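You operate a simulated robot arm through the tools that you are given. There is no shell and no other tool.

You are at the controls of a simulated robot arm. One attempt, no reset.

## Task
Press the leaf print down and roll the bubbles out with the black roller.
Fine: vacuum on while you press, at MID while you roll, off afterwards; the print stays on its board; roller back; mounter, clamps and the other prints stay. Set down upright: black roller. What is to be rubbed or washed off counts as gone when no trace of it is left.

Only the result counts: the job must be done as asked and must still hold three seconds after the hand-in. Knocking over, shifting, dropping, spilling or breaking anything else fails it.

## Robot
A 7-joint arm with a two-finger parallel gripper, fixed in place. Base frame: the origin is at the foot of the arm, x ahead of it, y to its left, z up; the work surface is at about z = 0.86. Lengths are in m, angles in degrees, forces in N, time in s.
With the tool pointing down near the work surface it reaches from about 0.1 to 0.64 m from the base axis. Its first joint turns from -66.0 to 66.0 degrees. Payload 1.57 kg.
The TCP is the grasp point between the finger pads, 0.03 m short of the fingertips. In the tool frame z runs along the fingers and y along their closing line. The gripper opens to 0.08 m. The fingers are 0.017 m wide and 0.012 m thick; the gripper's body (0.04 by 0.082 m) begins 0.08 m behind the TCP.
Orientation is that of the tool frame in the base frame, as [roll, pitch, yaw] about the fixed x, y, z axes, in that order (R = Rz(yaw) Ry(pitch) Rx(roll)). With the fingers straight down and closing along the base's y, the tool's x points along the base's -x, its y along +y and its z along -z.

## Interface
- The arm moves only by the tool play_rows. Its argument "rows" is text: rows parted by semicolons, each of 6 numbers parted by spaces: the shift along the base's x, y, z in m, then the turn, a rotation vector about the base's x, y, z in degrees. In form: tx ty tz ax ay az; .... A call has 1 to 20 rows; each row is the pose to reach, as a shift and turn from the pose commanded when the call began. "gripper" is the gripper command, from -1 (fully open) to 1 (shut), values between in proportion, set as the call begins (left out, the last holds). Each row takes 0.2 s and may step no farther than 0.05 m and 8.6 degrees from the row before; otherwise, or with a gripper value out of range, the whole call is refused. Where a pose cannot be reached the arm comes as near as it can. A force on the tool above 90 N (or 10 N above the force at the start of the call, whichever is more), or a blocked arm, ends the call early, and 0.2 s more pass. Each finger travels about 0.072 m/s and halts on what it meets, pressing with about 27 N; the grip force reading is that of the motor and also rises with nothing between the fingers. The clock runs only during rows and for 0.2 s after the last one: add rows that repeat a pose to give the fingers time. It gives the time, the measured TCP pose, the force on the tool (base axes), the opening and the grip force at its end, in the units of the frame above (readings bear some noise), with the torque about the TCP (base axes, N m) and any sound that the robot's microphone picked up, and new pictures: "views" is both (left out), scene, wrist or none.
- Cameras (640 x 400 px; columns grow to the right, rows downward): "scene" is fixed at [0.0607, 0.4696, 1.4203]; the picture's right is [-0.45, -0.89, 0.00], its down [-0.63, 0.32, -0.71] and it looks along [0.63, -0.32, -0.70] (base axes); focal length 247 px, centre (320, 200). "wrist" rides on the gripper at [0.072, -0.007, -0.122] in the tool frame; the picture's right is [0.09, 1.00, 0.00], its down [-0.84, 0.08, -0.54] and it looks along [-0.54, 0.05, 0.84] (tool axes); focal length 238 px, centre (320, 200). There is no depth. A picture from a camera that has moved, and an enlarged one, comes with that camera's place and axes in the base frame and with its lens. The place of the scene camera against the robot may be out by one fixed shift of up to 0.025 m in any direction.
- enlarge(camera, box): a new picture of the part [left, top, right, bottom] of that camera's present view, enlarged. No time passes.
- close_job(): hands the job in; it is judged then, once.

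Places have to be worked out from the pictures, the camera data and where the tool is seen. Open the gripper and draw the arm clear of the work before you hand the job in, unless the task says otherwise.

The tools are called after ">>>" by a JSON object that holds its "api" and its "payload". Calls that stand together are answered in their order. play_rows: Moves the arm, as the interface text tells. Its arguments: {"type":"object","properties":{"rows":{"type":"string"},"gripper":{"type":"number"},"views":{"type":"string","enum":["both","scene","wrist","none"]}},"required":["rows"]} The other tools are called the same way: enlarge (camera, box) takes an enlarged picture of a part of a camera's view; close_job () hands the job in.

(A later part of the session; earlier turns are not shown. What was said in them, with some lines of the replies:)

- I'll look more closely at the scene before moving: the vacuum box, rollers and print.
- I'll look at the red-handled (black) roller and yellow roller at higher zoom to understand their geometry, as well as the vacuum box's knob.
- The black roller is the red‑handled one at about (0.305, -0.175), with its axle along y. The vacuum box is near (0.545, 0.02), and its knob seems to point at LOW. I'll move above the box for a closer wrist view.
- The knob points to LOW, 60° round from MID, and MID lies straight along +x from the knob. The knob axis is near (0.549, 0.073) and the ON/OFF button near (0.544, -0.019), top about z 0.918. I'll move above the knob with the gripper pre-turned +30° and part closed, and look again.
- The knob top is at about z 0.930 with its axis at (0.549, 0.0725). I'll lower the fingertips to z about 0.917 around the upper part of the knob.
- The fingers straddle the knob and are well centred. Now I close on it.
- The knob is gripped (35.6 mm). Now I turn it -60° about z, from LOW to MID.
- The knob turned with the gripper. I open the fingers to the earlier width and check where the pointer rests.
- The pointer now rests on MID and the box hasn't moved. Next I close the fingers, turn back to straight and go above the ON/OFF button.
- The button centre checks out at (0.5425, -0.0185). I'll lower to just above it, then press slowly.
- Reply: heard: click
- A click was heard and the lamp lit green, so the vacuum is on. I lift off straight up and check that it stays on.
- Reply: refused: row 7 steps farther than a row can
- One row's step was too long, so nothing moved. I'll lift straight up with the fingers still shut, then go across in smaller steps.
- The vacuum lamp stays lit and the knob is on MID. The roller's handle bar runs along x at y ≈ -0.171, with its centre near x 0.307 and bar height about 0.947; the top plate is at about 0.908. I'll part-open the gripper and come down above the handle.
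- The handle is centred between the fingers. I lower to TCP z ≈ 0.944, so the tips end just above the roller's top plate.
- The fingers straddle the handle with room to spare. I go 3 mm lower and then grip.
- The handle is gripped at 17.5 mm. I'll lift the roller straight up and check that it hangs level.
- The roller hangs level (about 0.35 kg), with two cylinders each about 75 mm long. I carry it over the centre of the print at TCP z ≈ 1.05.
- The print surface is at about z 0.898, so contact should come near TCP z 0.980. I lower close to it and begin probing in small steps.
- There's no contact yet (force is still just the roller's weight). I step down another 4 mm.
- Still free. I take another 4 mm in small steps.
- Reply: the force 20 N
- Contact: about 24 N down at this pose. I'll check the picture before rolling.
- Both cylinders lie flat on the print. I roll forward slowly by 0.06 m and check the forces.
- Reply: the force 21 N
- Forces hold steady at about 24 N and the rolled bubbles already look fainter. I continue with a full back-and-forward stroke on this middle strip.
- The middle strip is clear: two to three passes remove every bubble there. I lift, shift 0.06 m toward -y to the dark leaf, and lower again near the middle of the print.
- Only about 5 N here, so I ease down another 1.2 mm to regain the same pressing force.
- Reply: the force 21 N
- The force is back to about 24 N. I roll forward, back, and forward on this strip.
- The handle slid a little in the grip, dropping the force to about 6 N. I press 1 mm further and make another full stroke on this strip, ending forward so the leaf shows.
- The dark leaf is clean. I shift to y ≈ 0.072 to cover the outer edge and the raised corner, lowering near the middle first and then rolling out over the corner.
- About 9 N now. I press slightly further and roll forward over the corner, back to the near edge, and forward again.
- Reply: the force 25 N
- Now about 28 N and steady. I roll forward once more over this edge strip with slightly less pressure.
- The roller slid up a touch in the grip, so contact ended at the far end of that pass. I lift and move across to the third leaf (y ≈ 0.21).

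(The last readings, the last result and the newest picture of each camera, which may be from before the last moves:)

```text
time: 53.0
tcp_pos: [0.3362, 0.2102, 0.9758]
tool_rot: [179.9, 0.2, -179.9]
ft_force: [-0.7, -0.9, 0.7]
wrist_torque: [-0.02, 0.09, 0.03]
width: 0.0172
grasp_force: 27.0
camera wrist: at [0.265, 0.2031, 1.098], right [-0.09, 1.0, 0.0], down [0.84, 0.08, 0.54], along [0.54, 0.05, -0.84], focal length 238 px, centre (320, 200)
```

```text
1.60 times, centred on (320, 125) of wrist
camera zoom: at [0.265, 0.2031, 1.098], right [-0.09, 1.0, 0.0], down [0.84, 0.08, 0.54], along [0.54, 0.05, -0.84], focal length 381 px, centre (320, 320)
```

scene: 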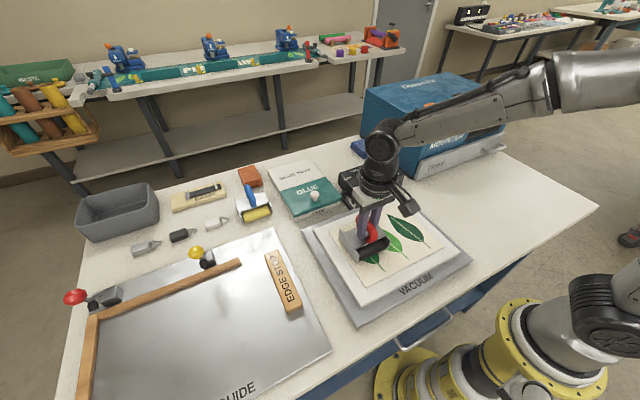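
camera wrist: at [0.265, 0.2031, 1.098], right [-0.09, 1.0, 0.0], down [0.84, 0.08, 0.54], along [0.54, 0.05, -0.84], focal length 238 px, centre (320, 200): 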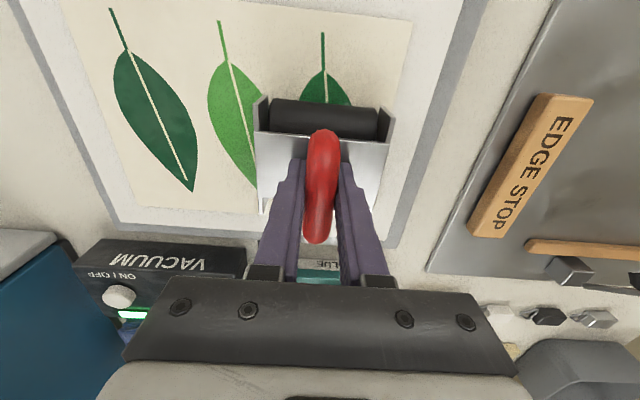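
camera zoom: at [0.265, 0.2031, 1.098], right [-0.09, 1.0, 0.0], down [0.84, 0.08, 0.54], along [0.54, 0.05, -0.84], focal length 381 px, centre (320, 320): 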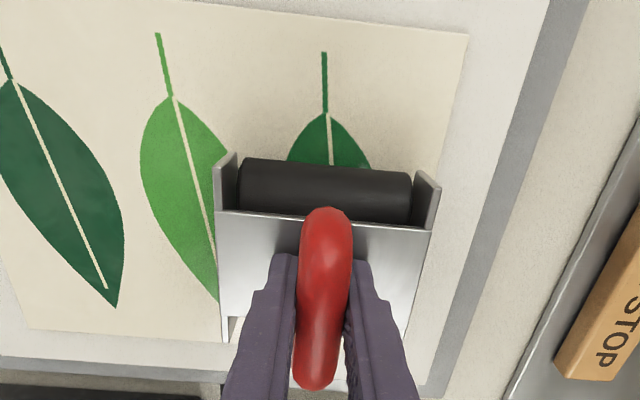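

The first two leaves are clear and the corner looks flat. I press to working force here and roll forward, back and forward again over the third leaf.

>>> {"api": "play_rows", "payload": {"rows": "0 0 -0.0006 0 0 0; 0 0 -0.0011 0 0 0; 0.013 0 -0.0011 0 0 0; 0.026 0 -0.0011 0 0 0; 0.039 0 -0.0011 0 0 0; 0.052 0 -0.0011 0 0 0; 0.06 0 -0.0011 0 0 0; 0.047 0 -0.0011 0 0 0; 0.034 0 -0.0011 0 0 0; 0.021 0 -0.0011 0 0 0; 0.008 0 -0.0011 0 0 0; -0.005 0 -0.0011 0 0 0; -0.018 0 -0.0011 0 0 0; -0.031 0 -0.0011 0 0 0; -0.044 0 -0.0011 0 0 0; -0.057 0 -0.0011 0 0 0; -0.067 0 -0.0011 0 0 0; -0.067 0 -0.0011 0 0 0", "gripper": 1}}

>>> {"api": "enlarge", "payload": {"camera": "scene", "box": [320, 170, 460, 290]}}

>>> {"api": "enlarge", "payload": {"camera": "wrist", "box": [120, 0, 520, 250]}}

```text
time: 56.8
tcp_pos: [0.2678, 0.2079, 0.9764]
tool_rot: [-180.0, 0.0, 179.9]
ft_force: [-0.6, 2.7, 17.2]
wrist_torque: [0.14, -0.16, 0.05]
width: 0.0173
grasp_force: 27.6
camera wrist: at [0.1964, 0.2024, 1.0976], right [-0.09, 1.0, 0.0], down [0.84, 0.08, 0.54], along [0.54, 0.05, -0.84], focal length 238 px, centre (320, 200)
```

scene: 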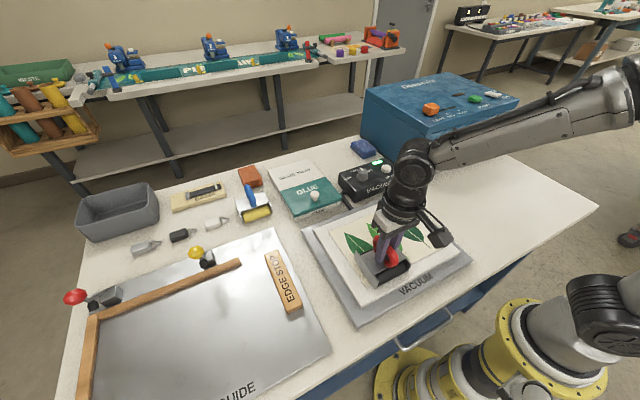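
wrist: 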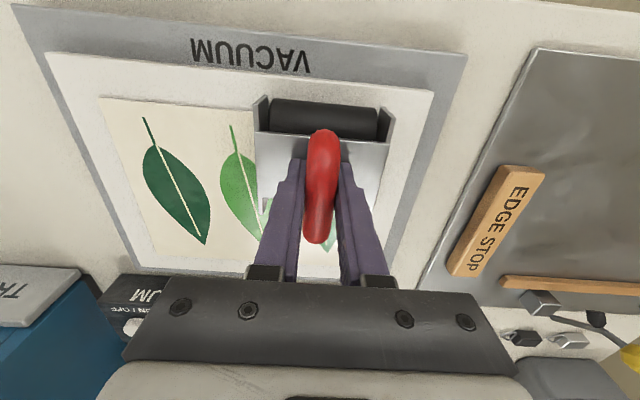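

```text
3.33 times, centred on (390, 230) of scene
camera zoom: at [0.0606, 0.4695, 1.4203], right [-0.45, -0.89, 0.0], down [-0.63, 0.32, -0.71], along [0.63, -0.32, -0.7], focal length 822 px, centre (87, 100)
```

zoom: 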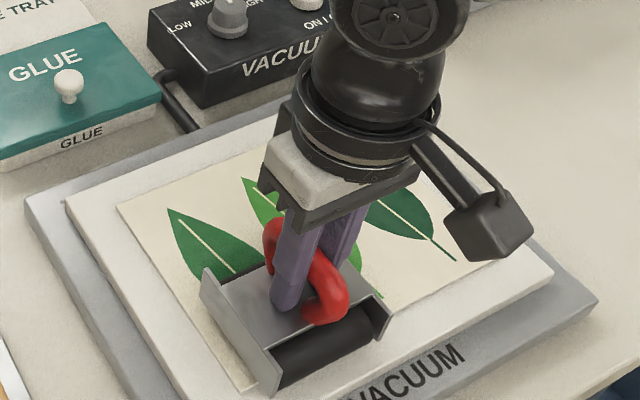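

```text
1.60 times, centred on (320, 125) of wrist
camera zoom: at [0.1964, 0.2024, 1.0976], right [-0.09, 1.0, 0.0], down [0.84, 0.08, 0.54], along [0.54, 0.05, -0.84], focal length 381 px, centre (320, 320)
```

zoom: 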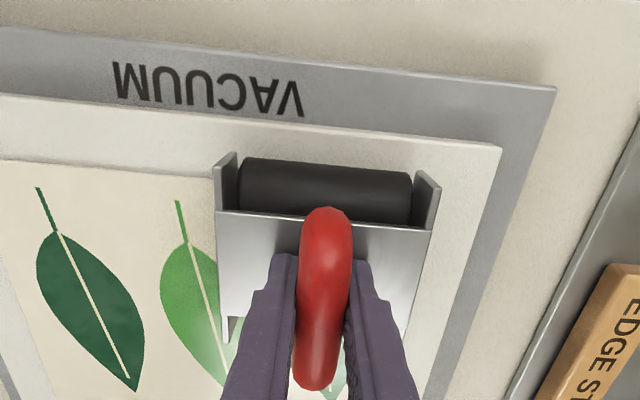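

About 20 N, good. I roll forward along the third leaf to see the result.

>>> {"api": "play_rows", "payload": {"rows": "0.013 0 0 0 0 0; 0.026 0 0 0 0 0; 0.039 0 0 0 0 0; 0.052 0 0 0 0 0; 0.065 0 0 0 0 0; 0.078 0 0 0 0 0; 0.091 0 0 0 0 0; 0.104 0 0 0 0 0; 0.117 0 0 0 0 0; 0.128 0 0 0 0 0; 0.128 0 0 0 0 0", "gripper": 1}}

>>> {"api": "enlarge", "payload": {"camera": "scene", "box": [320, 170, 460, 290]}}

>>> {"api": "enlarge", "payload": {"camera": "wrist", "box": [120, 0, 520, 250]}}

```text
time: 59.2
tcp_pos: [0.3967, 0.2095, 0.9761]
tool_rot: [179.9, 0.1, -179.9]
ft_force: [-0.9, 2.1, 16.5]
wrist_torque: [0.04, 0.45, -0.05]
width: 0.0171
grasp_force: 26.8
camera wrist: at [0.3252, 0.2021, 1.0975], right [-0.09, 1.0, 0.0], down [0.84, 0.08, 0.54], along [0.54, 0.05, -0.84], focal length 238 px, centre (320, 200)
```

scene: 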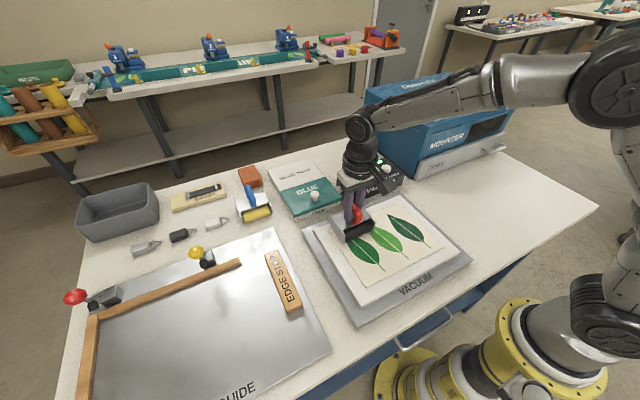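
wrist: 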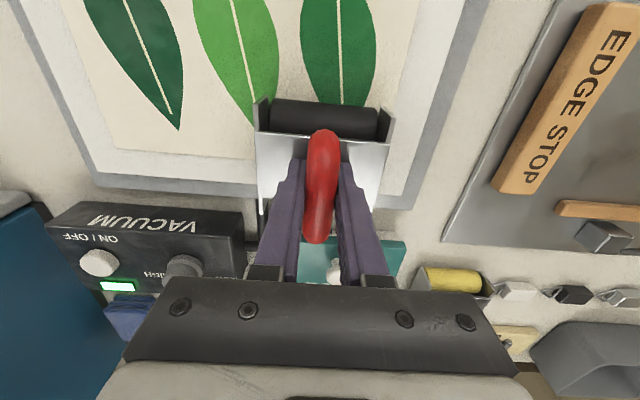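

```text
3.33 times, centred on (390, 230) of scene
camera zoom: at [0.0605, 0.4695, 1.4204], right [-0.45, -0.89, 0.0], down [-0.63, 0.32, -0.71], along [0.63, -0.32, -0.7], focal length 822 px, centre (87, 100)
```

zoom: 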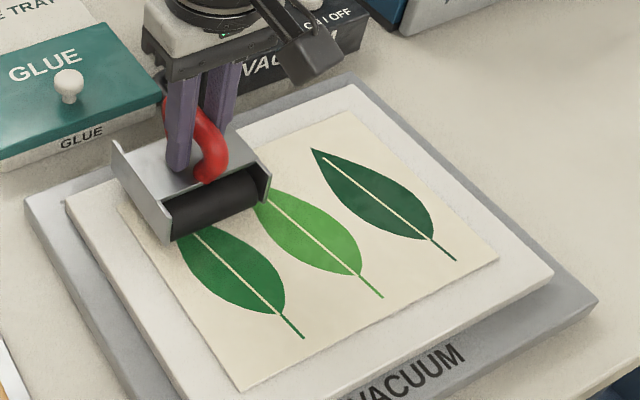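

```text
1.60 times, centred on (320, 125) of wrist
camera zoom: at [0.3252, 0.2021, 1.0975], right [-0.09, 1.0, 0.0], down [0.84, 0.08, 0.54], along [0.54, 0.05, -0.84], focal length 381 px, centre (320, 320)
```

zoom: 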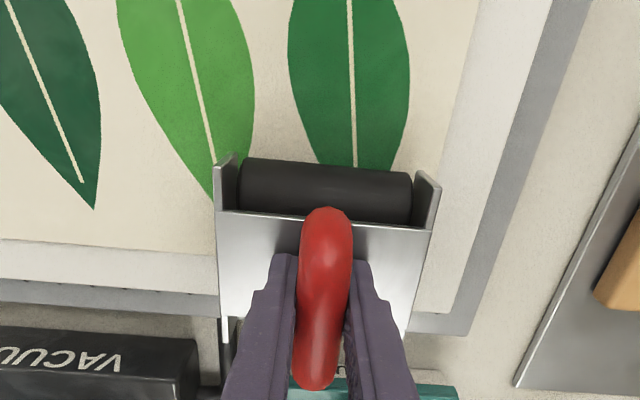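

All visible bubbles are gone. To be safe at the outer edge, I also roll a strip at y ≈ 0.232.

>>> {"api": "play_rows", "payload": {"rows": "0 0 0.006 0 0 0; 0 0 0.012 0 0 0; -0.03 0.012 0.012 0 0 0; -0.06 0.023 0.012 0 0 0; -0.06 0.023 0.006 0 0 0; -0.06 0.023 0.003 0 0 0; -0.06 0.023 0.0015 0 0 0; -0.06 0.023 0.0005 0 0 0; -0.06 0.023 0 0 0 0; -0.06 0.023 0 0 0 0", "gripper": 1, "views": "none"}}

```text
time: 61.4
tcp_pos: [0.3365, 0.2339, 0.9773]
tool_rot: [179.9, 0.1, -180.0]
ft_force: [-0.4, -0.5, 4.4]
wrist_torque: [-0.15, 0.0, 0.01]
width: 0.0173
grasp_force: 27.3
```

>>> {"api": "play_rows", "payload": {"rows": "0 0 -0.0006 0 0 0; 0 0 -0.001 0 0 0; 0.013 0 -0.001 0 0 0; 0.026 0 -0.001 0 0 0; 0.039 0 -0.001 0 0 0; 0.052 0 -0.001 0 0 0; 0.06 0 -0.001 0 0 0; 0.047 0 -0.001 0 0 0; 0.034 0 -0.001 0 0 0; 0.021 0 -0.001 0 0 0; 0.008 0 -0.001 0 0 0; -0.005 0 -0.001 0 0 0; -0.018 0 -0.001 0 0 0; -0.031 0 -0.001 0 0 0; -0.044 0 -0.001 0 0 0; -0.057 0 -0.001 0 0 0; -0.067 0 -0.001 0 0 0; -0.067 0 -0.001 0 0 0", "gripper": 1, "views": "none"}}

```text
time: 65.2
tcp_pos: [0.2709, 0.2326, 0.9769]
tool_rot: [179.8, 0.1, -179.9]
ft_force: [-0.6, -1.3, 30.1]
wrist_torque: [-0.47, -0.09, -0.04]
width: 0.0175
grasp_force: 26.9
```

The edge strip is done. I lift the roller clear and inspect the whole print on the way back.

>>> {"api": "play_rows", "payload": {"rows": "0 0 0.01 0 0 0; 0 0 0.03 0 0 0; 0 0 0.06 0 0 0; 0 0 0.08 0 0 0; 0.004 -0.04 0.08 0 0 0; 0.008 -0.08 0.08 0 0 0; 0.012 -0.12 0.08 0 0 0; 0.016 -0.16 0.08 0 0 0; 0.02 -0.20 0.08 0 0 0; 0.024 -0.24 0.08 0 0 0; 0.028 -0.28 0.08 0 0 0; 0.028 -0.32 0.08 0 0 0; 0.028 -0.32 0.08 0 0 0", "gripper": 1}}

>>> {"api": "enlarge", "payload": {"camera": "scene", "box": [320, 180, 460, 300]}}

>>> {"api": "enlarge", "payload": {"camera": "wrist", "box": [380, 0, 640, 250]}}

>>> {"api": "enlarge", "payload": {"camera": "wrist", "box": [220, 60, 420, 200]}}

```text
time: 68.0
tcp_pos: [0.2983, -0.0896, 1.0547]
tool_rot: [-179.9, 0.1, -180.0]
ft_force: [0.5, 0.4, -3.4]
wrist_torque: [0.02, -0.01, -0.01]
width: 0.0171
grasp_force: 27.0
camera wrist: at [0.2275, -0.0956, 1.1759], right [-0.09, 1.0, 0.0], down [0.84, 0.08, 0.54], along [0.54, 0.05, -0.84], focal length 238 px, centre (320, 200)
```

scene: 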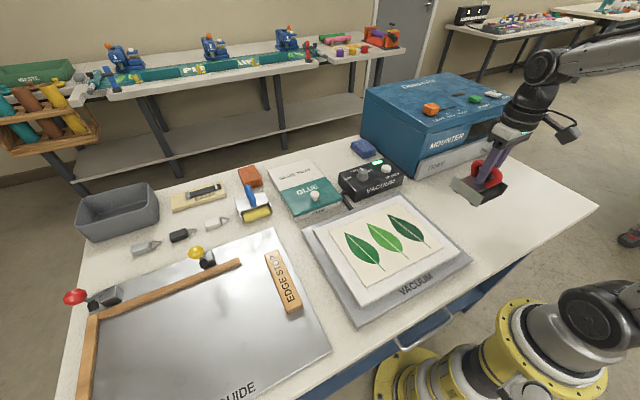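
wrist: 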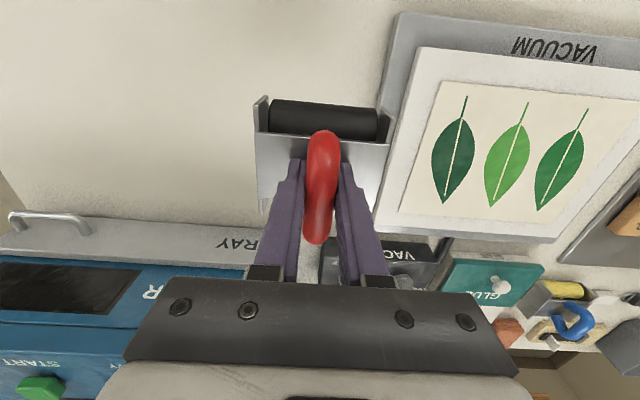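

```text
3.33 times, centred on (390, 240) of scene
camera zoom: at [0.0608, 0.4695, 1.4203], right [-0.45, -0.89, 0.0], down [-0.63, 0.32, -0.71], along [0.63, -0.32, -0.7], focal length 822 px, centre (87, 67)
```

zoom: 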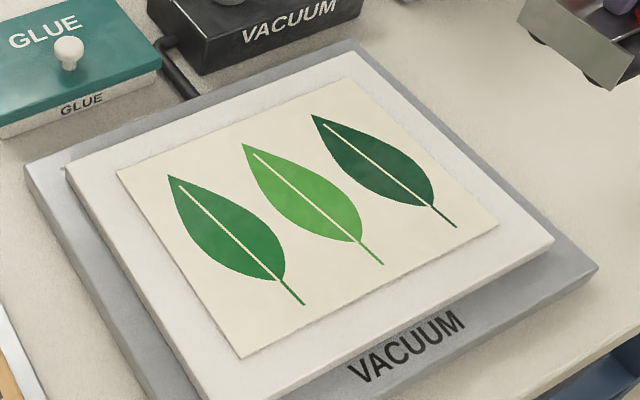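

```text
1.60 times, centred on (510, 125) of wrist
camera zoom: at [0.2275, -0.0956, 1.1759], right [-0.09, 1.0, 0.0], down [0.84, 0.08, 0.54], along [0.54, 0.05, -0.84], focal length 381 px, centre (16, 320)
```

zoom: 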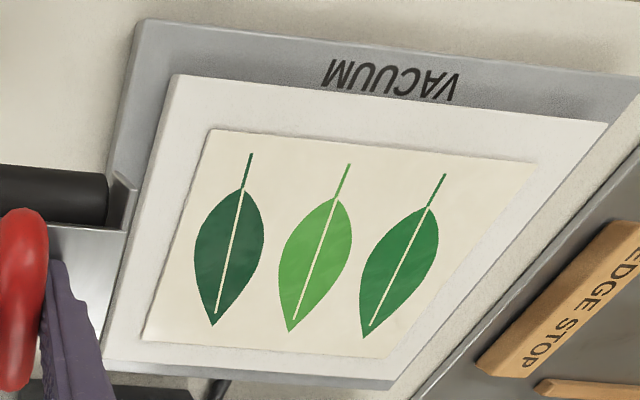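

```text
2.86 times, centred on (320, 130) of wrist
camera zoom: at [0.2275, -0.0956, 1.1759], right [-0.09, 1.0, 0.0], down [0.84, 0.08, 0.54], along [0.54, 0.05, -0.84], focal length 681 px, centre (320, 400)
```

zoom: 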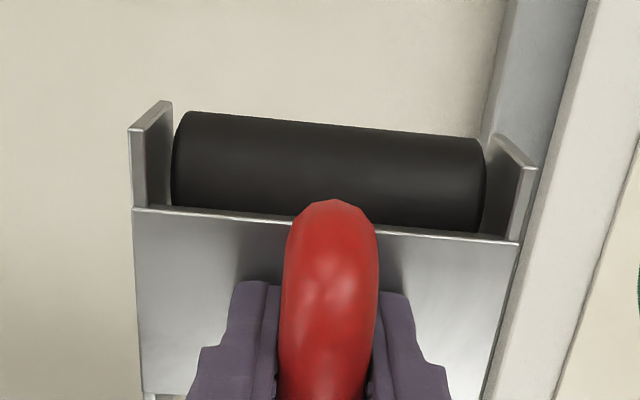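

The print looks clean and flat. I'll zoom in for any remaining trace, particularly between strips and at the corner.

>>> {"api": "enlarge", "payload": {"camera": "scene", "box": [340, 210, 400, 250]}}

>>> {"api": "enlarge", "payload": {"camera": "scene", "box": [375, 195, 435, 235]}}

>>> {"api": "enlarge", "payload": {"camera": "wrist", "box": [420, 90, 540, 220]}}

>>> {"api": "enlarge", "payload": {"camera": "wrist", "box": [500, 90, 620, 220]}}

```text
10.00 times, centred on (370, 230) of scene
camera zoom: at [0.0608, 0.4695, 1.4203], right [-0.45, -0.89, 0.0], down [-0.63, 0.32, -0.71], along [0.63, -0.32, -0.7], focal length 2468 px, centre (-180, -100)
```

zoom: 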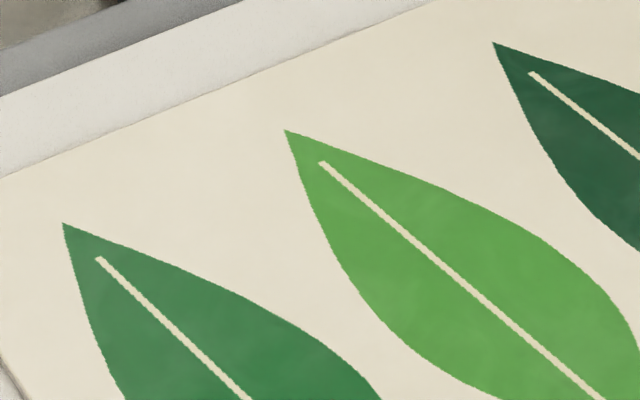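

```text
10.00 times, centred on (405, 215) of scene
camera zoom: at [0.0608, 0.4695, 1.4203], right [-0.45, -0.89, 0.0], down [-0.63, 0.32, -0.71], along [0.63, -0.32, -0.7], focal length 2468 px, centre (-530, 50)
```

zoom: 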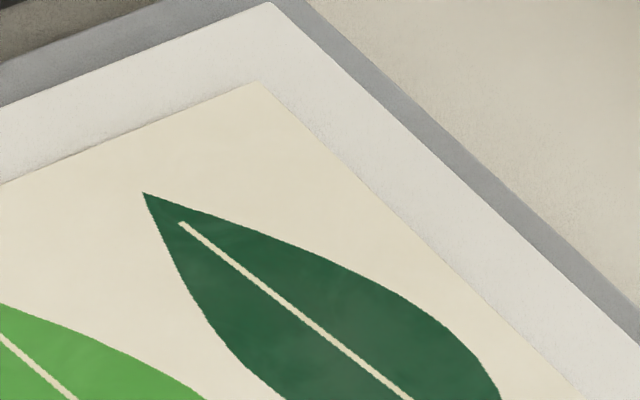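

```text
3.08 times, centred on (480, 155) of wrist
camera zoom: at [0.2275, -0.0956, 1.1759], right [-0.09, 1.0, 0.0], down [0.84, 0.08, 0.54], along [0.54, 0.05, -0.84], focal length 733 px, centre (-172, 338)
```

zoom: 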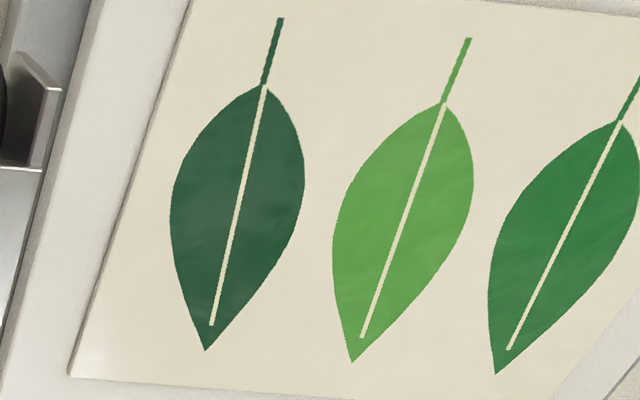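

```text
3.08 times, centred on (560, 155) of wrist
camera zoom: at [0.2275, -0.0956, 1.1759], right [-0.09, 1.0, 0.0], down [0.84, 0.08, 0.54], along [0.54, 0.05, -0.84], focal length 733 px, centre (-418, 338)
```

zoom: 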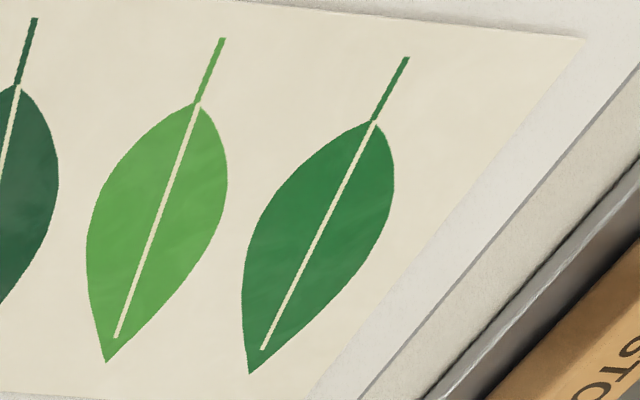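

No trace of bubbles remains and the corner lies flat. Next I carry the roller back over its original spot, then lower it. It has slid about 7 mm up in the grip, so I expect table contact near TCP z 0.9355.

>>> {"api": "play_rows", "payload": {"rows": "0.003 -0.03 0 0 0 0; 0.006 -0.06 0 0 0 0; 0.007 -0.085 0 0 0 0; 0.007 -0.085 -0.04 0 0 0; 0.007 -0.085 -0.08 0 0 0; 0.007 -0.085 -0.1 0 0 0; 0.007 -0.085 -0.112 0 0 0; 0.007 -0.085 -0.115 0 0 0; 0.007 -0.085 -0.115 0 0 0", "gripper": 1}}

>>> {"api": "enlarge", "payload": {"camera": "scene", "box": [445, 175, 515, 230]}}

```text
time: 70.0
tcp_pos: [0.3063, -0.1727, 0.9378]
tool_rot: [-180.0, 0.0, -179.9]
ft_force: [-0.4, 0.1, -2.3]
wrist_torque: [0.04, -0.05, -0.03]
width: 0.0171
grasp_force: 27.3
camera wrist: at [0.2341, -0.1789, 1.0596], right [-0.09, 1.0, 0.0], down [0.84, 0.08, 0.54], along [0.54, 0.05, -0.84], focal length 238 px, centre (320, 200)
```

scene: 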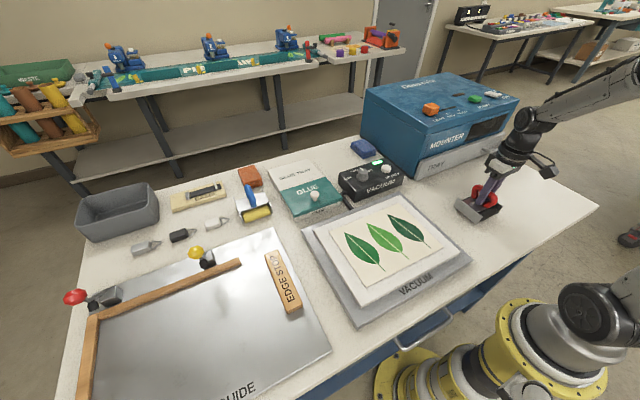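
wrist: 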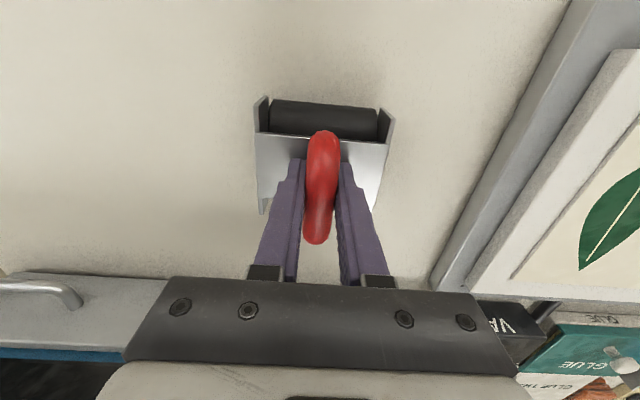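

```text
7.27 times, centred on (480, 202) of scene
camera zoom: at [0.0608, 0.4696, 1.4203], right [-0.45, -0.89, 0.0], down [-0.63, 0.32, -0.71], along [0.63, -0.32, -0.7], focal length 1794 px, centre (-844, 182)
```

zoom: 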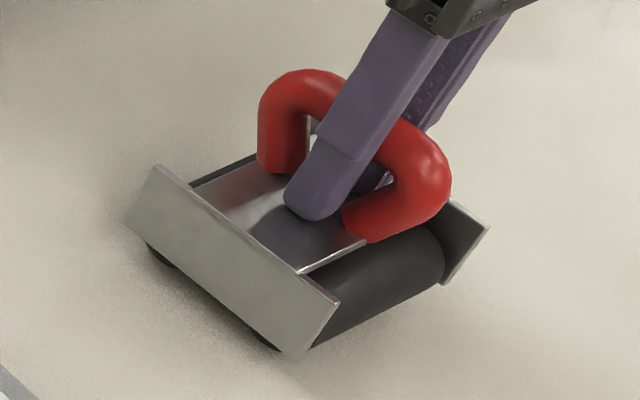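

The roller is about 4-5 mm above its place and well aligned with the original picture. I lower in 1 mm steps until I feel the table.

>>> {"api": "play_rows", "payload": {"rows": "0 0.001 -0.001 0 0 0; 0 0.001 -0.002 0 0 0; 0 0.001 -0.003 0 0 0; 0 0.001 -0.004 0 0 0; 0 0.001 -0.004 0 0 0", "gripper": 1, "views": "none"}}

```text
time: 71.2
tcp_pos: [0.3048, -0.1716, 0.9354]
tool_rot: [-180.0, 0.0, -180.0]
ft_force: [-0.6, 0.3, -4.2]
wrist_torque: [0.01, 0.01, -0.01]
width: 0.017
grasp_force: 26.9
```

>>> {"api": "play_rows", "payload": {"rows": "0 0 -0.0007 0 0 0; 0 0 -0.0014 0 0 0; 0 0 -0.002 0 0 0; 0 0 -0.002 0 0 0", "gripper": 1, "views": "scene"}}

>>> {"api": "enlarge", "payload": {"camera": "scene", "box": [445, 175, 515, 230]}}

```text
time: 72.2
tcp_pos: [0.3066, -0.1716, 0.9352]
tool_rot: [-179.9, 0.2, -179.8]
ft_force: [0.0, 4.6, 18.8]
wrist_torque: [-0.01, 0.3, -0.01]
width: 0.0172
grasp_force: 26.4
```

scene: 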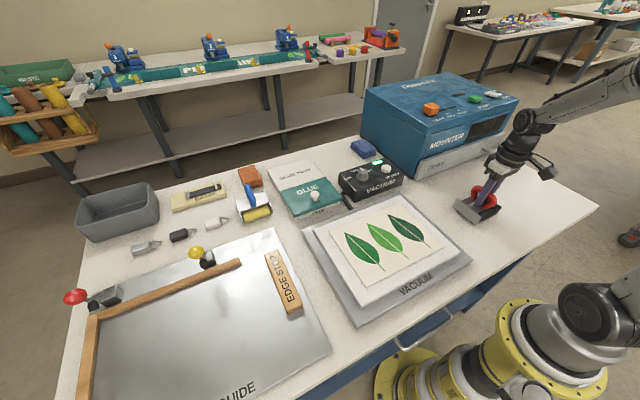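

```text
7.27 times, centred on (480, 202) of scene
camera zoom: at [0.0606, 0.4698, 1.4203], right [-0.45, -0.89, 0.0], down [-0.63, 0.32, -0.71], along [0.63, -0.32, -0.7], focal length 1794 px, centre (-844, 182)
```

zoom: 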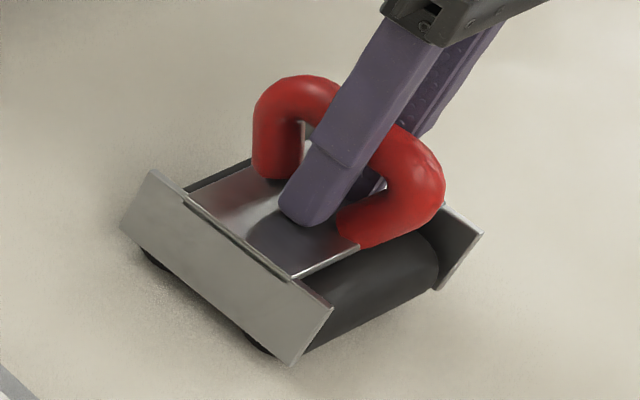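

The roller is on the table, matching its original outline within about 1-2 mm. I take off the pressure, then open the fingers partway.

>>> {"api": "play_rows", "payload": {"rows": "0 0 0.0008 0 0 0; 0 0 0.0015 0 0 0; 0 0 0.0015 0 0 0", "gripper": 1, "views": "none"}}

>>> {"api": "play_rows", "payload": {"rows": "0 0 0 0 0 0; 0 0 0 0 0 0; 0 0 0 0 0 0", "gripper": 0}}

>>> {"api": "enlarge", "payload": {"camera": "scene", "box": [445, 175, 515, 230]}}

```text
time: 73.0
tcp_pos: [0.3049, -0.1709, 0.9347]
tool_rot: [-179.9, -0.1, -180.0]
ft_force: [0.5, -1.2, 8.9]
wrist_torque: [-0.04, -0.37, -0.01]
width: 0.0173
grasp_force: 27.1
```

```text
time: 73.8
tcp_pos: [0.3046, -0.1707, 0.9348]
tool_rot: [180.0, -0.1, -179.9]
ft_force: [-0.2, 7.2, 10.3]
wrist_torque: [0.0, -0.05, 0.04]
width: 0.036
grasp_force: 0.2
camera wrist: at [0.2335, -0.1778, 1.0563], right [-0.09, 1.0, 0.0], down [0.84, 0.08, 0.54], along [0.54, 0.05, -0.84], focal length 238 px, centre (320, 200)
```

scene: 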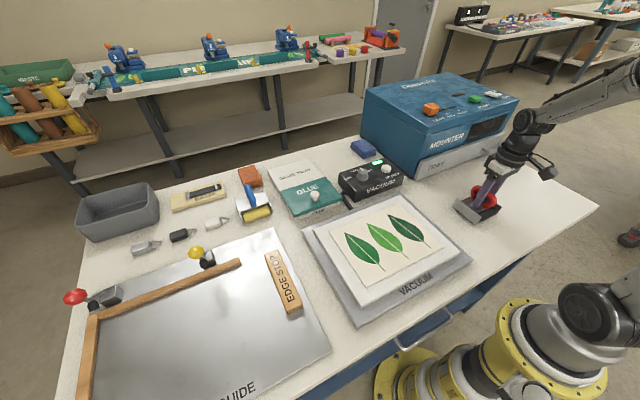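
wrist: 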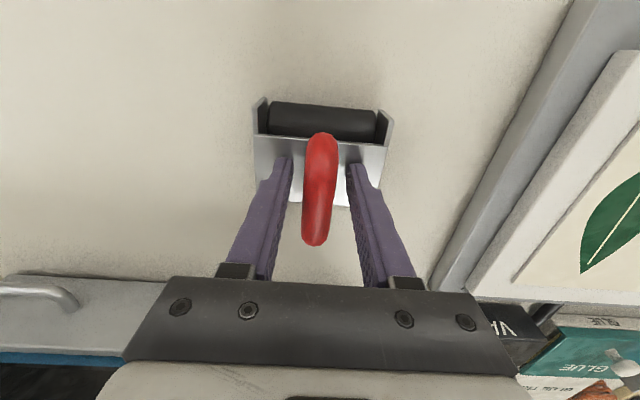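

```text
7.27 times, centred on (480, 202) of scene
camera zoom: at [0.0606, 0.4698, 1.4203], right [-0.45, -0.89, 0.0], down [-0.63, 0.32, -0.71], along [0.63, -0.32, -0.7], focal length 1794 px, centre (-844, 182)
```

zoom: 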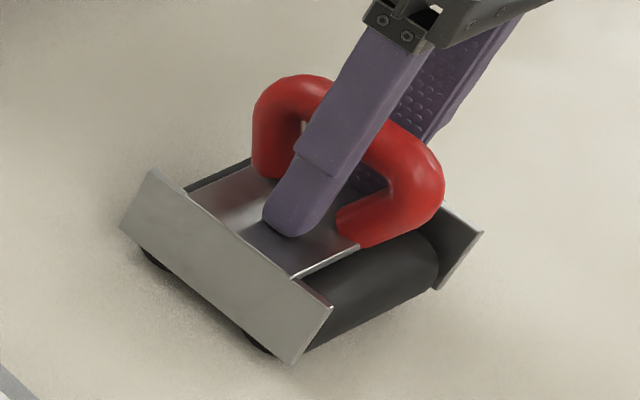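

The fingertips still rest on the plate, so I raise straight up gently, then go clear.

>>> {"api": "play_rows", "payload": {"rows": "0 0 0.001 0 0 0; 0 0 0.002 0 0 0; 0 0 0.004 0 0 0; 0 0 0.006 0 0 0; 0 0 0.006 0 0 0", "gripper": 0, "views": "scene"}}

>>> {"api": "enlarge", "payload": {"camera": "scene", "box": [445, 175, 515, 230]}}

```text
time: 75.0
tcp_pos: [0.3062, -0.1706, 0.9409]
tool_rot: [-180.0, 0.0, -180.0]
ft_force: [-0.7, 0.0, 0.0]
wrist_torque: [0.01, -0.01, -0.04]
width: 0.0398
grasp_force: 0.1
```

scene: 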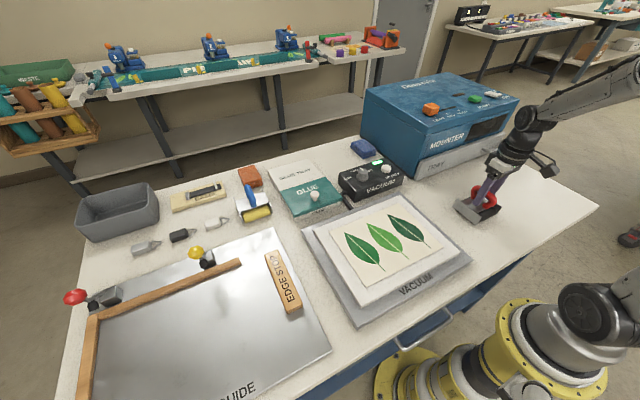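

```text
7.27 times, centred on (480, 202) of scene
camera zoom: at [0.0607, 0.4696, 1.4203], right [-0.45, -0.89, 0.0], down [-0.63, 0.32, -0.71], along [0.63, -0.32, -0.7], focal length 1794 px, centre (-844, 182)
```

zoom: 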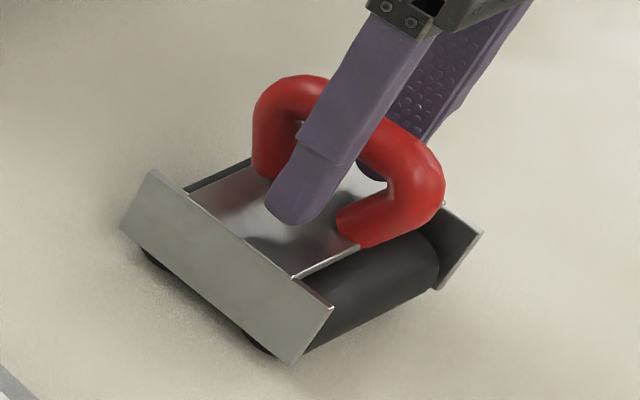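

The fingers are free and the roller stands steady. I lift clear of the handle.

>>> {"api": "play_rows", "payload": {"rows": "0 0 0.02 0 0 0; 0 0 0.05 0 0 0; 0 0 0.09 0 0 0; 0 0 0.13 0 0 0; 0 0 0.13 0 0 0", "gripper": 0}}

>>> {"api": "enlarge", "payload": {"camera": "scene", "box": [445, 175, 515, 230]}}

```text
time: 76.2
tcp_pos: [0.3055, -0.1731, 1.0712]
tool_rot: [180.0, 0.0, -179.9]
ft_force: [0.4, -0.3, 0.2]
wrist_torque: [0.01, -0.02, -0.01]
width: 0.0399
grasp_force: 0.1
camera wrist: at [0.2349, -0.1792, 1.1917], right [-0.09, 1.0, 0.0], down [0.84, 0.08, 0.54], along [0.54, 0.05, -0.84], focal length 238 px, centre (320, 200)
```

scene: 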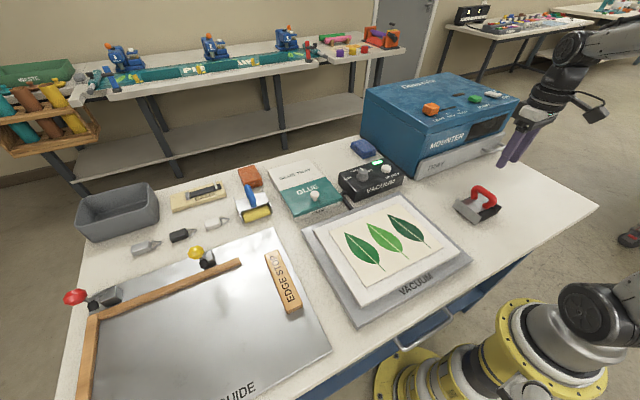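
wrist: 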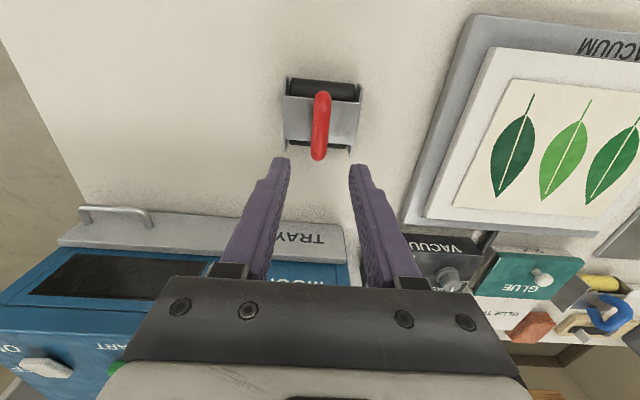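

```text
7.27 times, centred on (480, 202) of scene
camera zoom: at [0.0607, 0.4696, 1.4203], right [-0.45, -0.89, 0.0], down [-0.63, 0.32, -0.71], along [0.63, -0.32, -0.7], focal length 1794 px, centre (-844, 182)
```

zoom: 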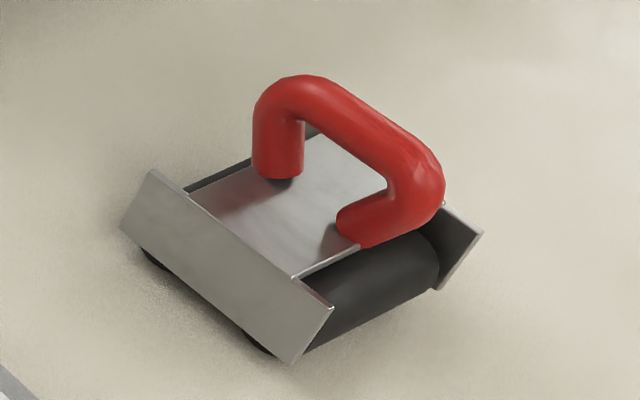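

The roller stands upright in its original place. Now I close the fingers and go back over the ON/OFF button to switch the vacuum off.

>>> {"api": "play_rows", "payload": {"rows": "0.0296 0.0191 0.01 0 0 0; 0.0593 0.0383 0.02 0 0 0; 0.0889 0.0574 0.02 0 0 0; 0.1186 0.0765 0.02 0 0 0; 0.1482 0.0956 0.02 0 0 0; 0.1778 0.1148 0.02 0 0 0; 0.2075 0.1339 0.02 0 0 0; 0.2371 0.153 0.01 0 0 0; 0.2371 0.153 -0.03 0 0 0; 0.2371 0.153 -0.07 0 0 0; 0.2371 0.153 -0.0916 0 0 0; 0.2371 0.153 -0.0916 0 0 0", "gripper": 1}}

>>> {"api": "enlarge", "payload": {"camera": "wrist", "box": [220, 80, 420, 220]}}

>>> {"api": "enlarge", "payload": {"camera": "scene", "box": [335, 130, 415, 210]}}

```text
time: 78.8
tcp_pos: [0.5417, -0.0178, 0.98]
tool_rot: [179.9, -0.1, -179.8]
ft_force: [0.9, -0.2, -0.6]
wrist_torque: [-0.01, -0.01, 0.04]
width: 0.0
grasp_force: 21.3
camera wrist: at [0.4707, -0.0248, 1.1003], right [-0.09, 1.0, 0.0], down [0.84, 0.08, 0.54], along [0.54, 0.05, -0.84], focal length 238 px, centre (320, 200)
```

scene: 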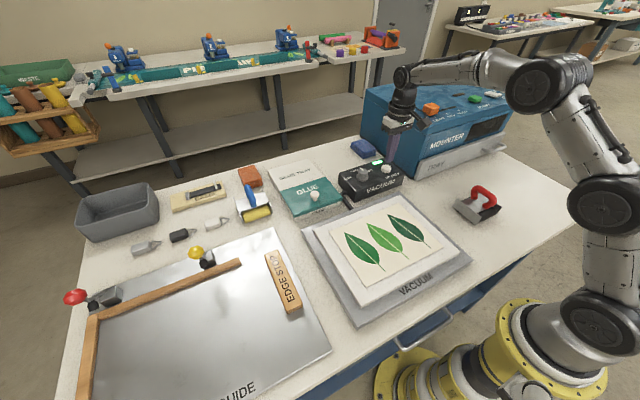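
wrist: 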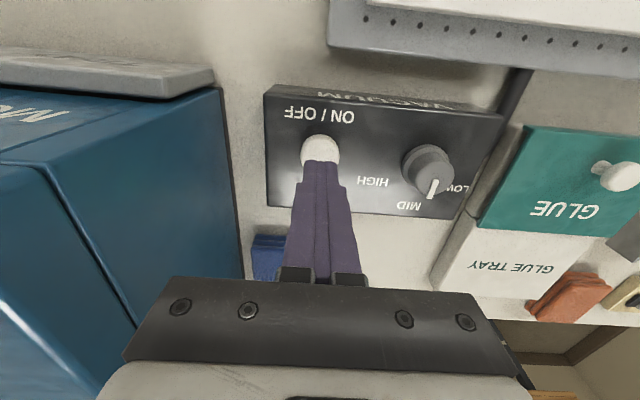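

```text
2.86 times, centred on (320, 150) of wrist
camera zoom: at [0.4707, -0.0248, 1.1003], right [-0.09, 1.0, 0.0], down [0.84, 0.08, 0.54], along [0.54, 0.05, -0.84], focal length 681 px, centre (320, 343)
```

zoom: 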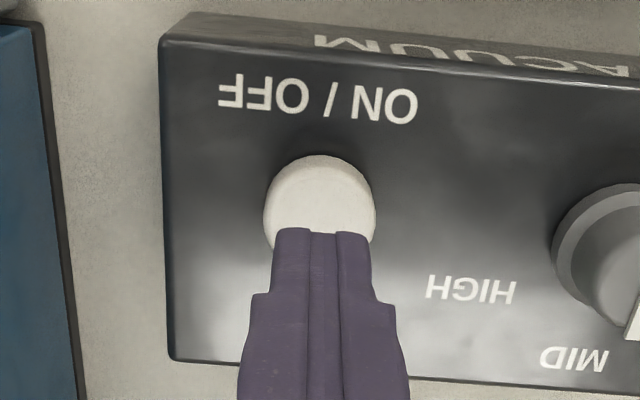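

```text
5.00 times, centred on (375, 170) of scene
camera zoom: at [0.0607, 0.4696, 1.4203], right [-0.45, -0.89, 0.0], down [-0.63, 0.32, -0.71], along [0.63, -0.32, -0.7], focal length 1234 px, centre (45, 350)
```

zoom: 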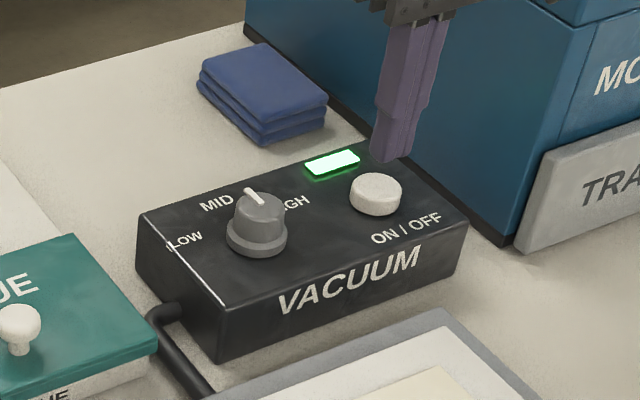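

The fingers are right over the button. I press in the same way as before, listening for the click.

>>> {"api": "play_rows", "payload": {"rows": "0 0 -0.014 0 0 0; 0 0 -0.026 0 0 0; 0 0 -0.029 0 0 0; 0 0 -0.031 0 0 0; 0 0 -0.033 0 0 0; 0 0 -0.033 0 0 0", "gripper": 1, "views": "scene"}}

>>> {"api": "enlarge", "payload": {"camera": "scene", "box": [335, 130, 415, 210]}}

```text
time: 80.2
tcp_pos: [0.5422, -0.0182, 0.9467]
tool_rot: [-180.0, 0.1, -179.8]
ft_force: [-4.3, -0.2, 7.8]
wrist_torque: [0.01, 0.1, -0.03]
width: 0.0001
grasp_force: 22.0
heard: click
```

scene: 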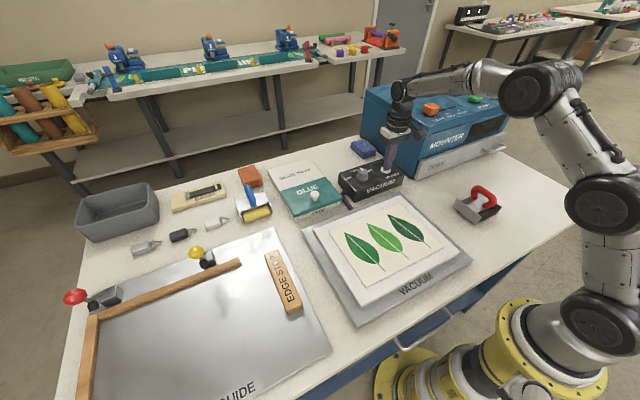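

```text
5.00 times, centred on (375, 170) of scene
camera zoom: at [0.0605, 0.4696, 1.4203], right [-0.45, -0.89, 0.0], down [-0.63, 0.32, -0.71], along [0.63, -0.32, -0.7], focal length 1234 px, centre (45, 350)
```

zoom: 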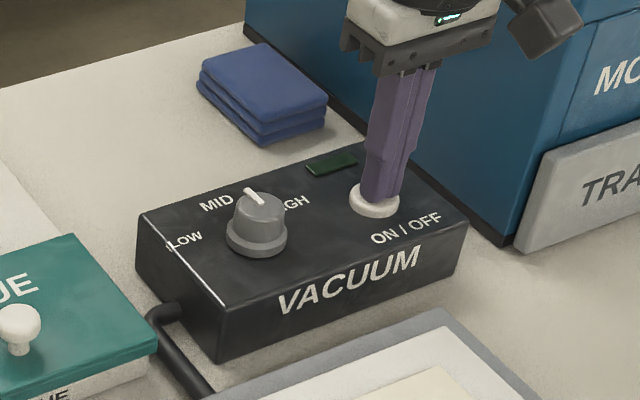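

A click was heard and the lamp is dark, so the vacuum is off. I lift straight up and draw the arm back clear of the work.

>>> {"api": "play_rows", "payload": {"rows": "0 0 0.02 0 0 0; 0 0 0.06 0 0 0; 0 0 0.10 0 0 0; 0 0 0.14 0 0 0; -0.02 -0.01 0.18 0 0 0; -0.05 -0.02 0.21 0 0 0; -0.08 -0.03 0.23 0 0 0; -0.11 -0.035 0.24 0 0 0; -0.122 -0.038 0.24 0 0 0; -0.122 -0.038 0.24 0 0 0", "gripper": 1}}

>>> {"api": "enlarge", "payload": {"camera": "scene", "box": [300, 130, 520, 300]}}

>>> {"api": "enlarge", "payload": {"camera": "scene", "box": [335, 130, 415, 210]}}

>>> {"api": "enlarge", "payload": {"camera": "scene", "box": [330, 190, 450, 290]}}

```text
time: 82.4
tcp_pos: [0.4202, -0.0594, 1.1848]
tool_rot: [179.9, 0.0, -179.9]
ft_force: [0.4, -0.9, -1.0]
wrist_torque: [0.04, -0.01, -0.01]
width: 0.0001
grasp_force: 21.4
camera wrist: at [0.3497, -0.0649, 1.306], right [-0.09, 1.0, 0.0], down [0.84, 0.08, 0.54], along [0.54, 0.05, -0.84], focal length 238 px, centre (320, 200)
```

scene: 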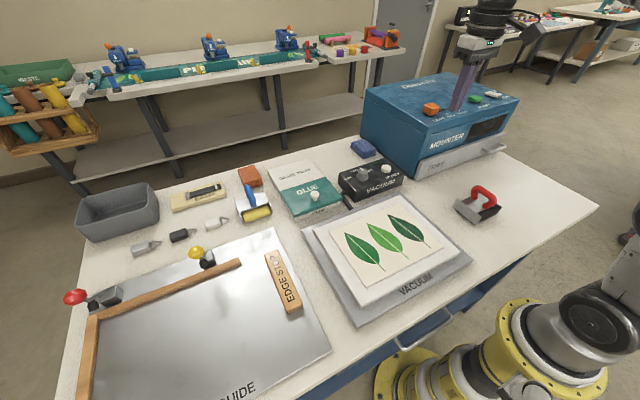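
wrist: 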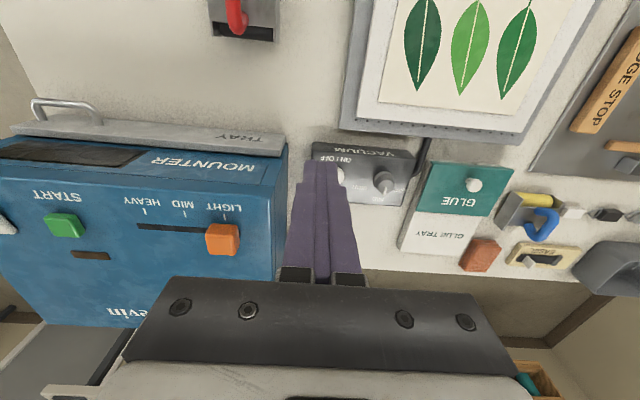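

```text
2.35 times, centred on (410, 215) of scene
camera zoom: at [0.0607, 0.4696, 1.4203], right [-0.45, -0.89, 0.0], down [-0.63, 0.32, -0.71], along [0.63, -0.32, -0.7], focal length 581 px, centre (108, 165)
```

zoom: 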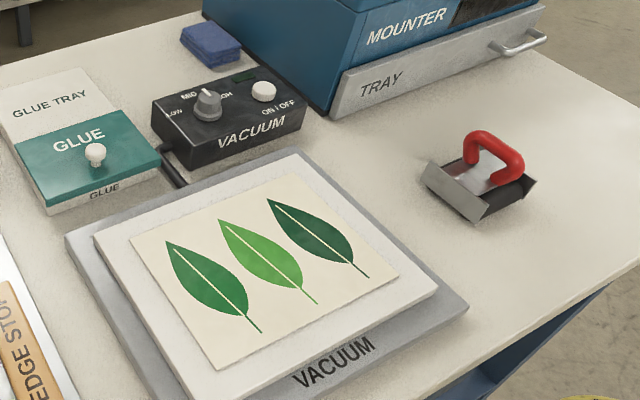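

```text
5.00 times, centred on (375, 170) of scene
camera zoom: at [0.0607, 0.4696, 1.4203], right [-0.45, -0.89, 0.0], down [-0.63, 0.32, -0.71], along [0.63, -0.32, -0.7], focal length 1234 px, centre (45, 350)
```

zoom: 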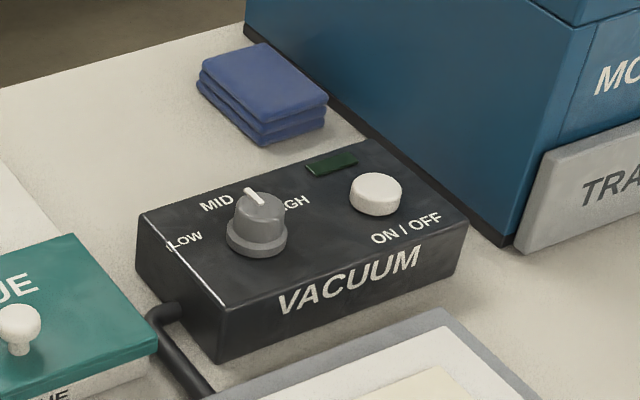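

```text
4.00 times, centred on (390, 240) of scene
camera zoom: at [0.0607, 0.4696, 1.4203], right [-0.45, -0.89, 0.0], down [-0.63, 0.32, -0.71], along [0.63, -0.32, -0.7], focal length 987 px, centre (40, 40)
```

zoom: 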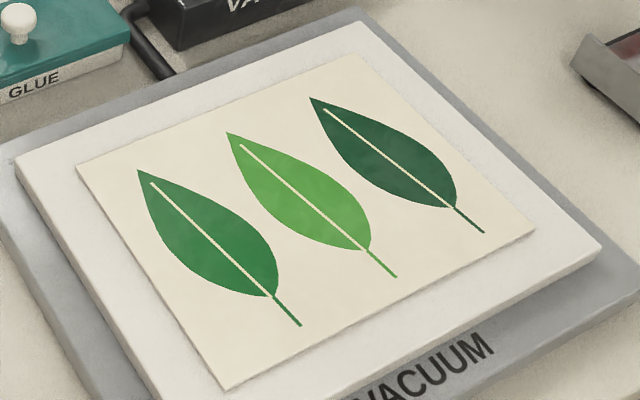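

The print is flat and clean on its board, the roller is back, the lamp is off, and the mounter and other items haven't moved. I open the gripper at the starting height, well clear of everything.

>>> {"api": "play_rows", "payload": {"rows": "0 0 0 0 0 0; 0 0 0 0 0 0; 0 0 0 0 0 0; 0 0 0 0 0 0", "gripper": -1}}

>>> {"api": "enlarge", "payload": {"camera": "wrist", "box": [340, 0, 600, 150]}}

>>> {"api": "enlarge", "payload": {"camera": "scene", "box": [60, 130, 320, 300]}}

```text
time: 83.4
tcp_pos: [0.4213, -0.0574, 1.1843]
tool_rot: [-180.0, 0.1, -179.9]
ft_force: [-0.5, -0.6, -0.6]
wrist_torque: [0.03, 0.03, -0.01]
width: 0.0801
grasp_force: 0.0
camera wrist: at [0.3499, -0.0647, 1.306], right [-0.09, 1.0, 0.0], down [0.84, 0.08, 0.54], along [0.54, 0.05, -0.84], focal length 238 px, centre (320, 200)
```

scene: 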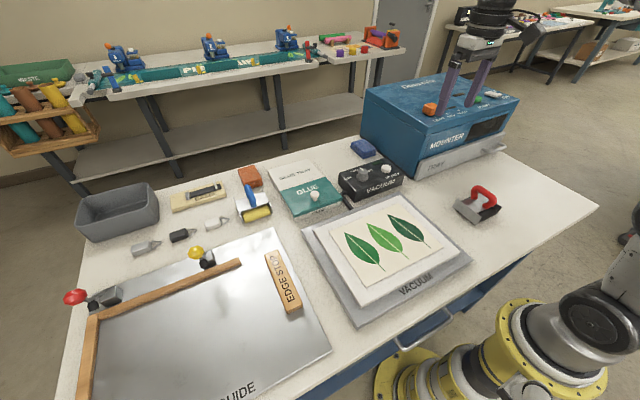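
wrist: 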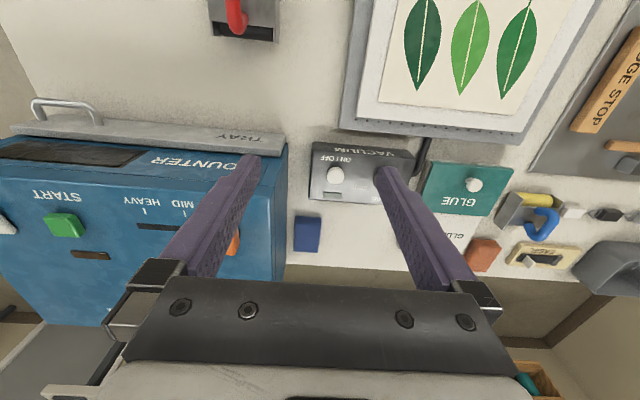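

```text
2.46 times, centred on (470, 75) of wrist
camera zoom: at [0.3499, -0.0647, 1.306], right [-0.09, 1.0, 0.0], down [0.84, 0.08, 0.54], along [0.54, 0.05, -0.84], focal length 587 px, centre (-49, 508)
```

zoom: 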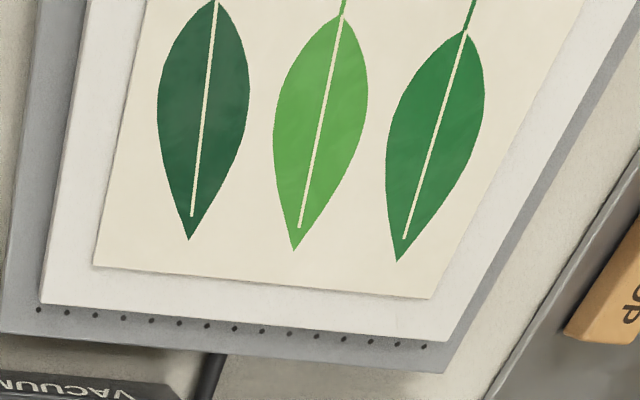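

```text
2.35 times, centred on (190, 215) of scene
camera zoom: at [0.0607, 0.4696, 1.4203], right [-0.45, -0.89, 0.0], down [-0.63, 0.32, -0.71], along [0.63, -0.32, -0.7], focal length 581 px, centre (626, 165)
```

zoom: 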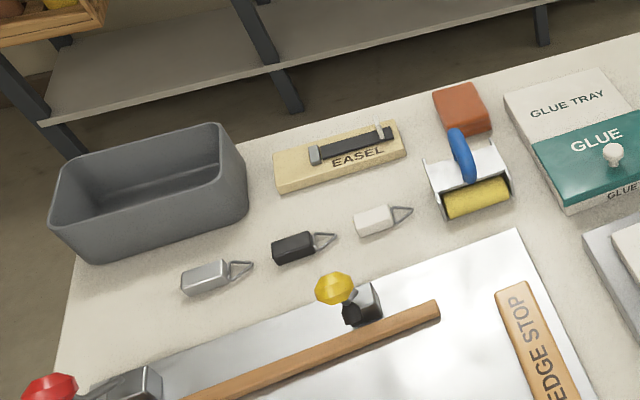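

The last pictures agree: no bubbles left, the corner is flat, the print is on its board, the roller stands in its place, and the vacuum is off. The other items haven't moved, and the arm is clear with the gripper open, so I hand the job in.

>>> {"api": "close_job", "payload": {}}

```text
The job is handed in.
```

The leaf print is pressed flat on its board and the bubbles are rolled out. I handed the job in; no verdict has come back yet.

- **Vacuum:** I turned the knob from LOW to MID and switched the vacuum on before pressing. It stayed on at MID through all the rolling. I switched it off once the roller was back; the lamp is dark, and the knob is still at MID.
- **Print:** I rolled overlapping strips across all three leaves, mostly at about 20–30 N. Close-up pictures afterwards show no bubbles left. The corner that had been sticking up now lies flat.
- **Roller:** It stands upright in its original place, within about 2 mm.
- **Everything else:** The mounter, clamps and other items look unmoved in the final pictures. The arm is clear and the gripper is open.
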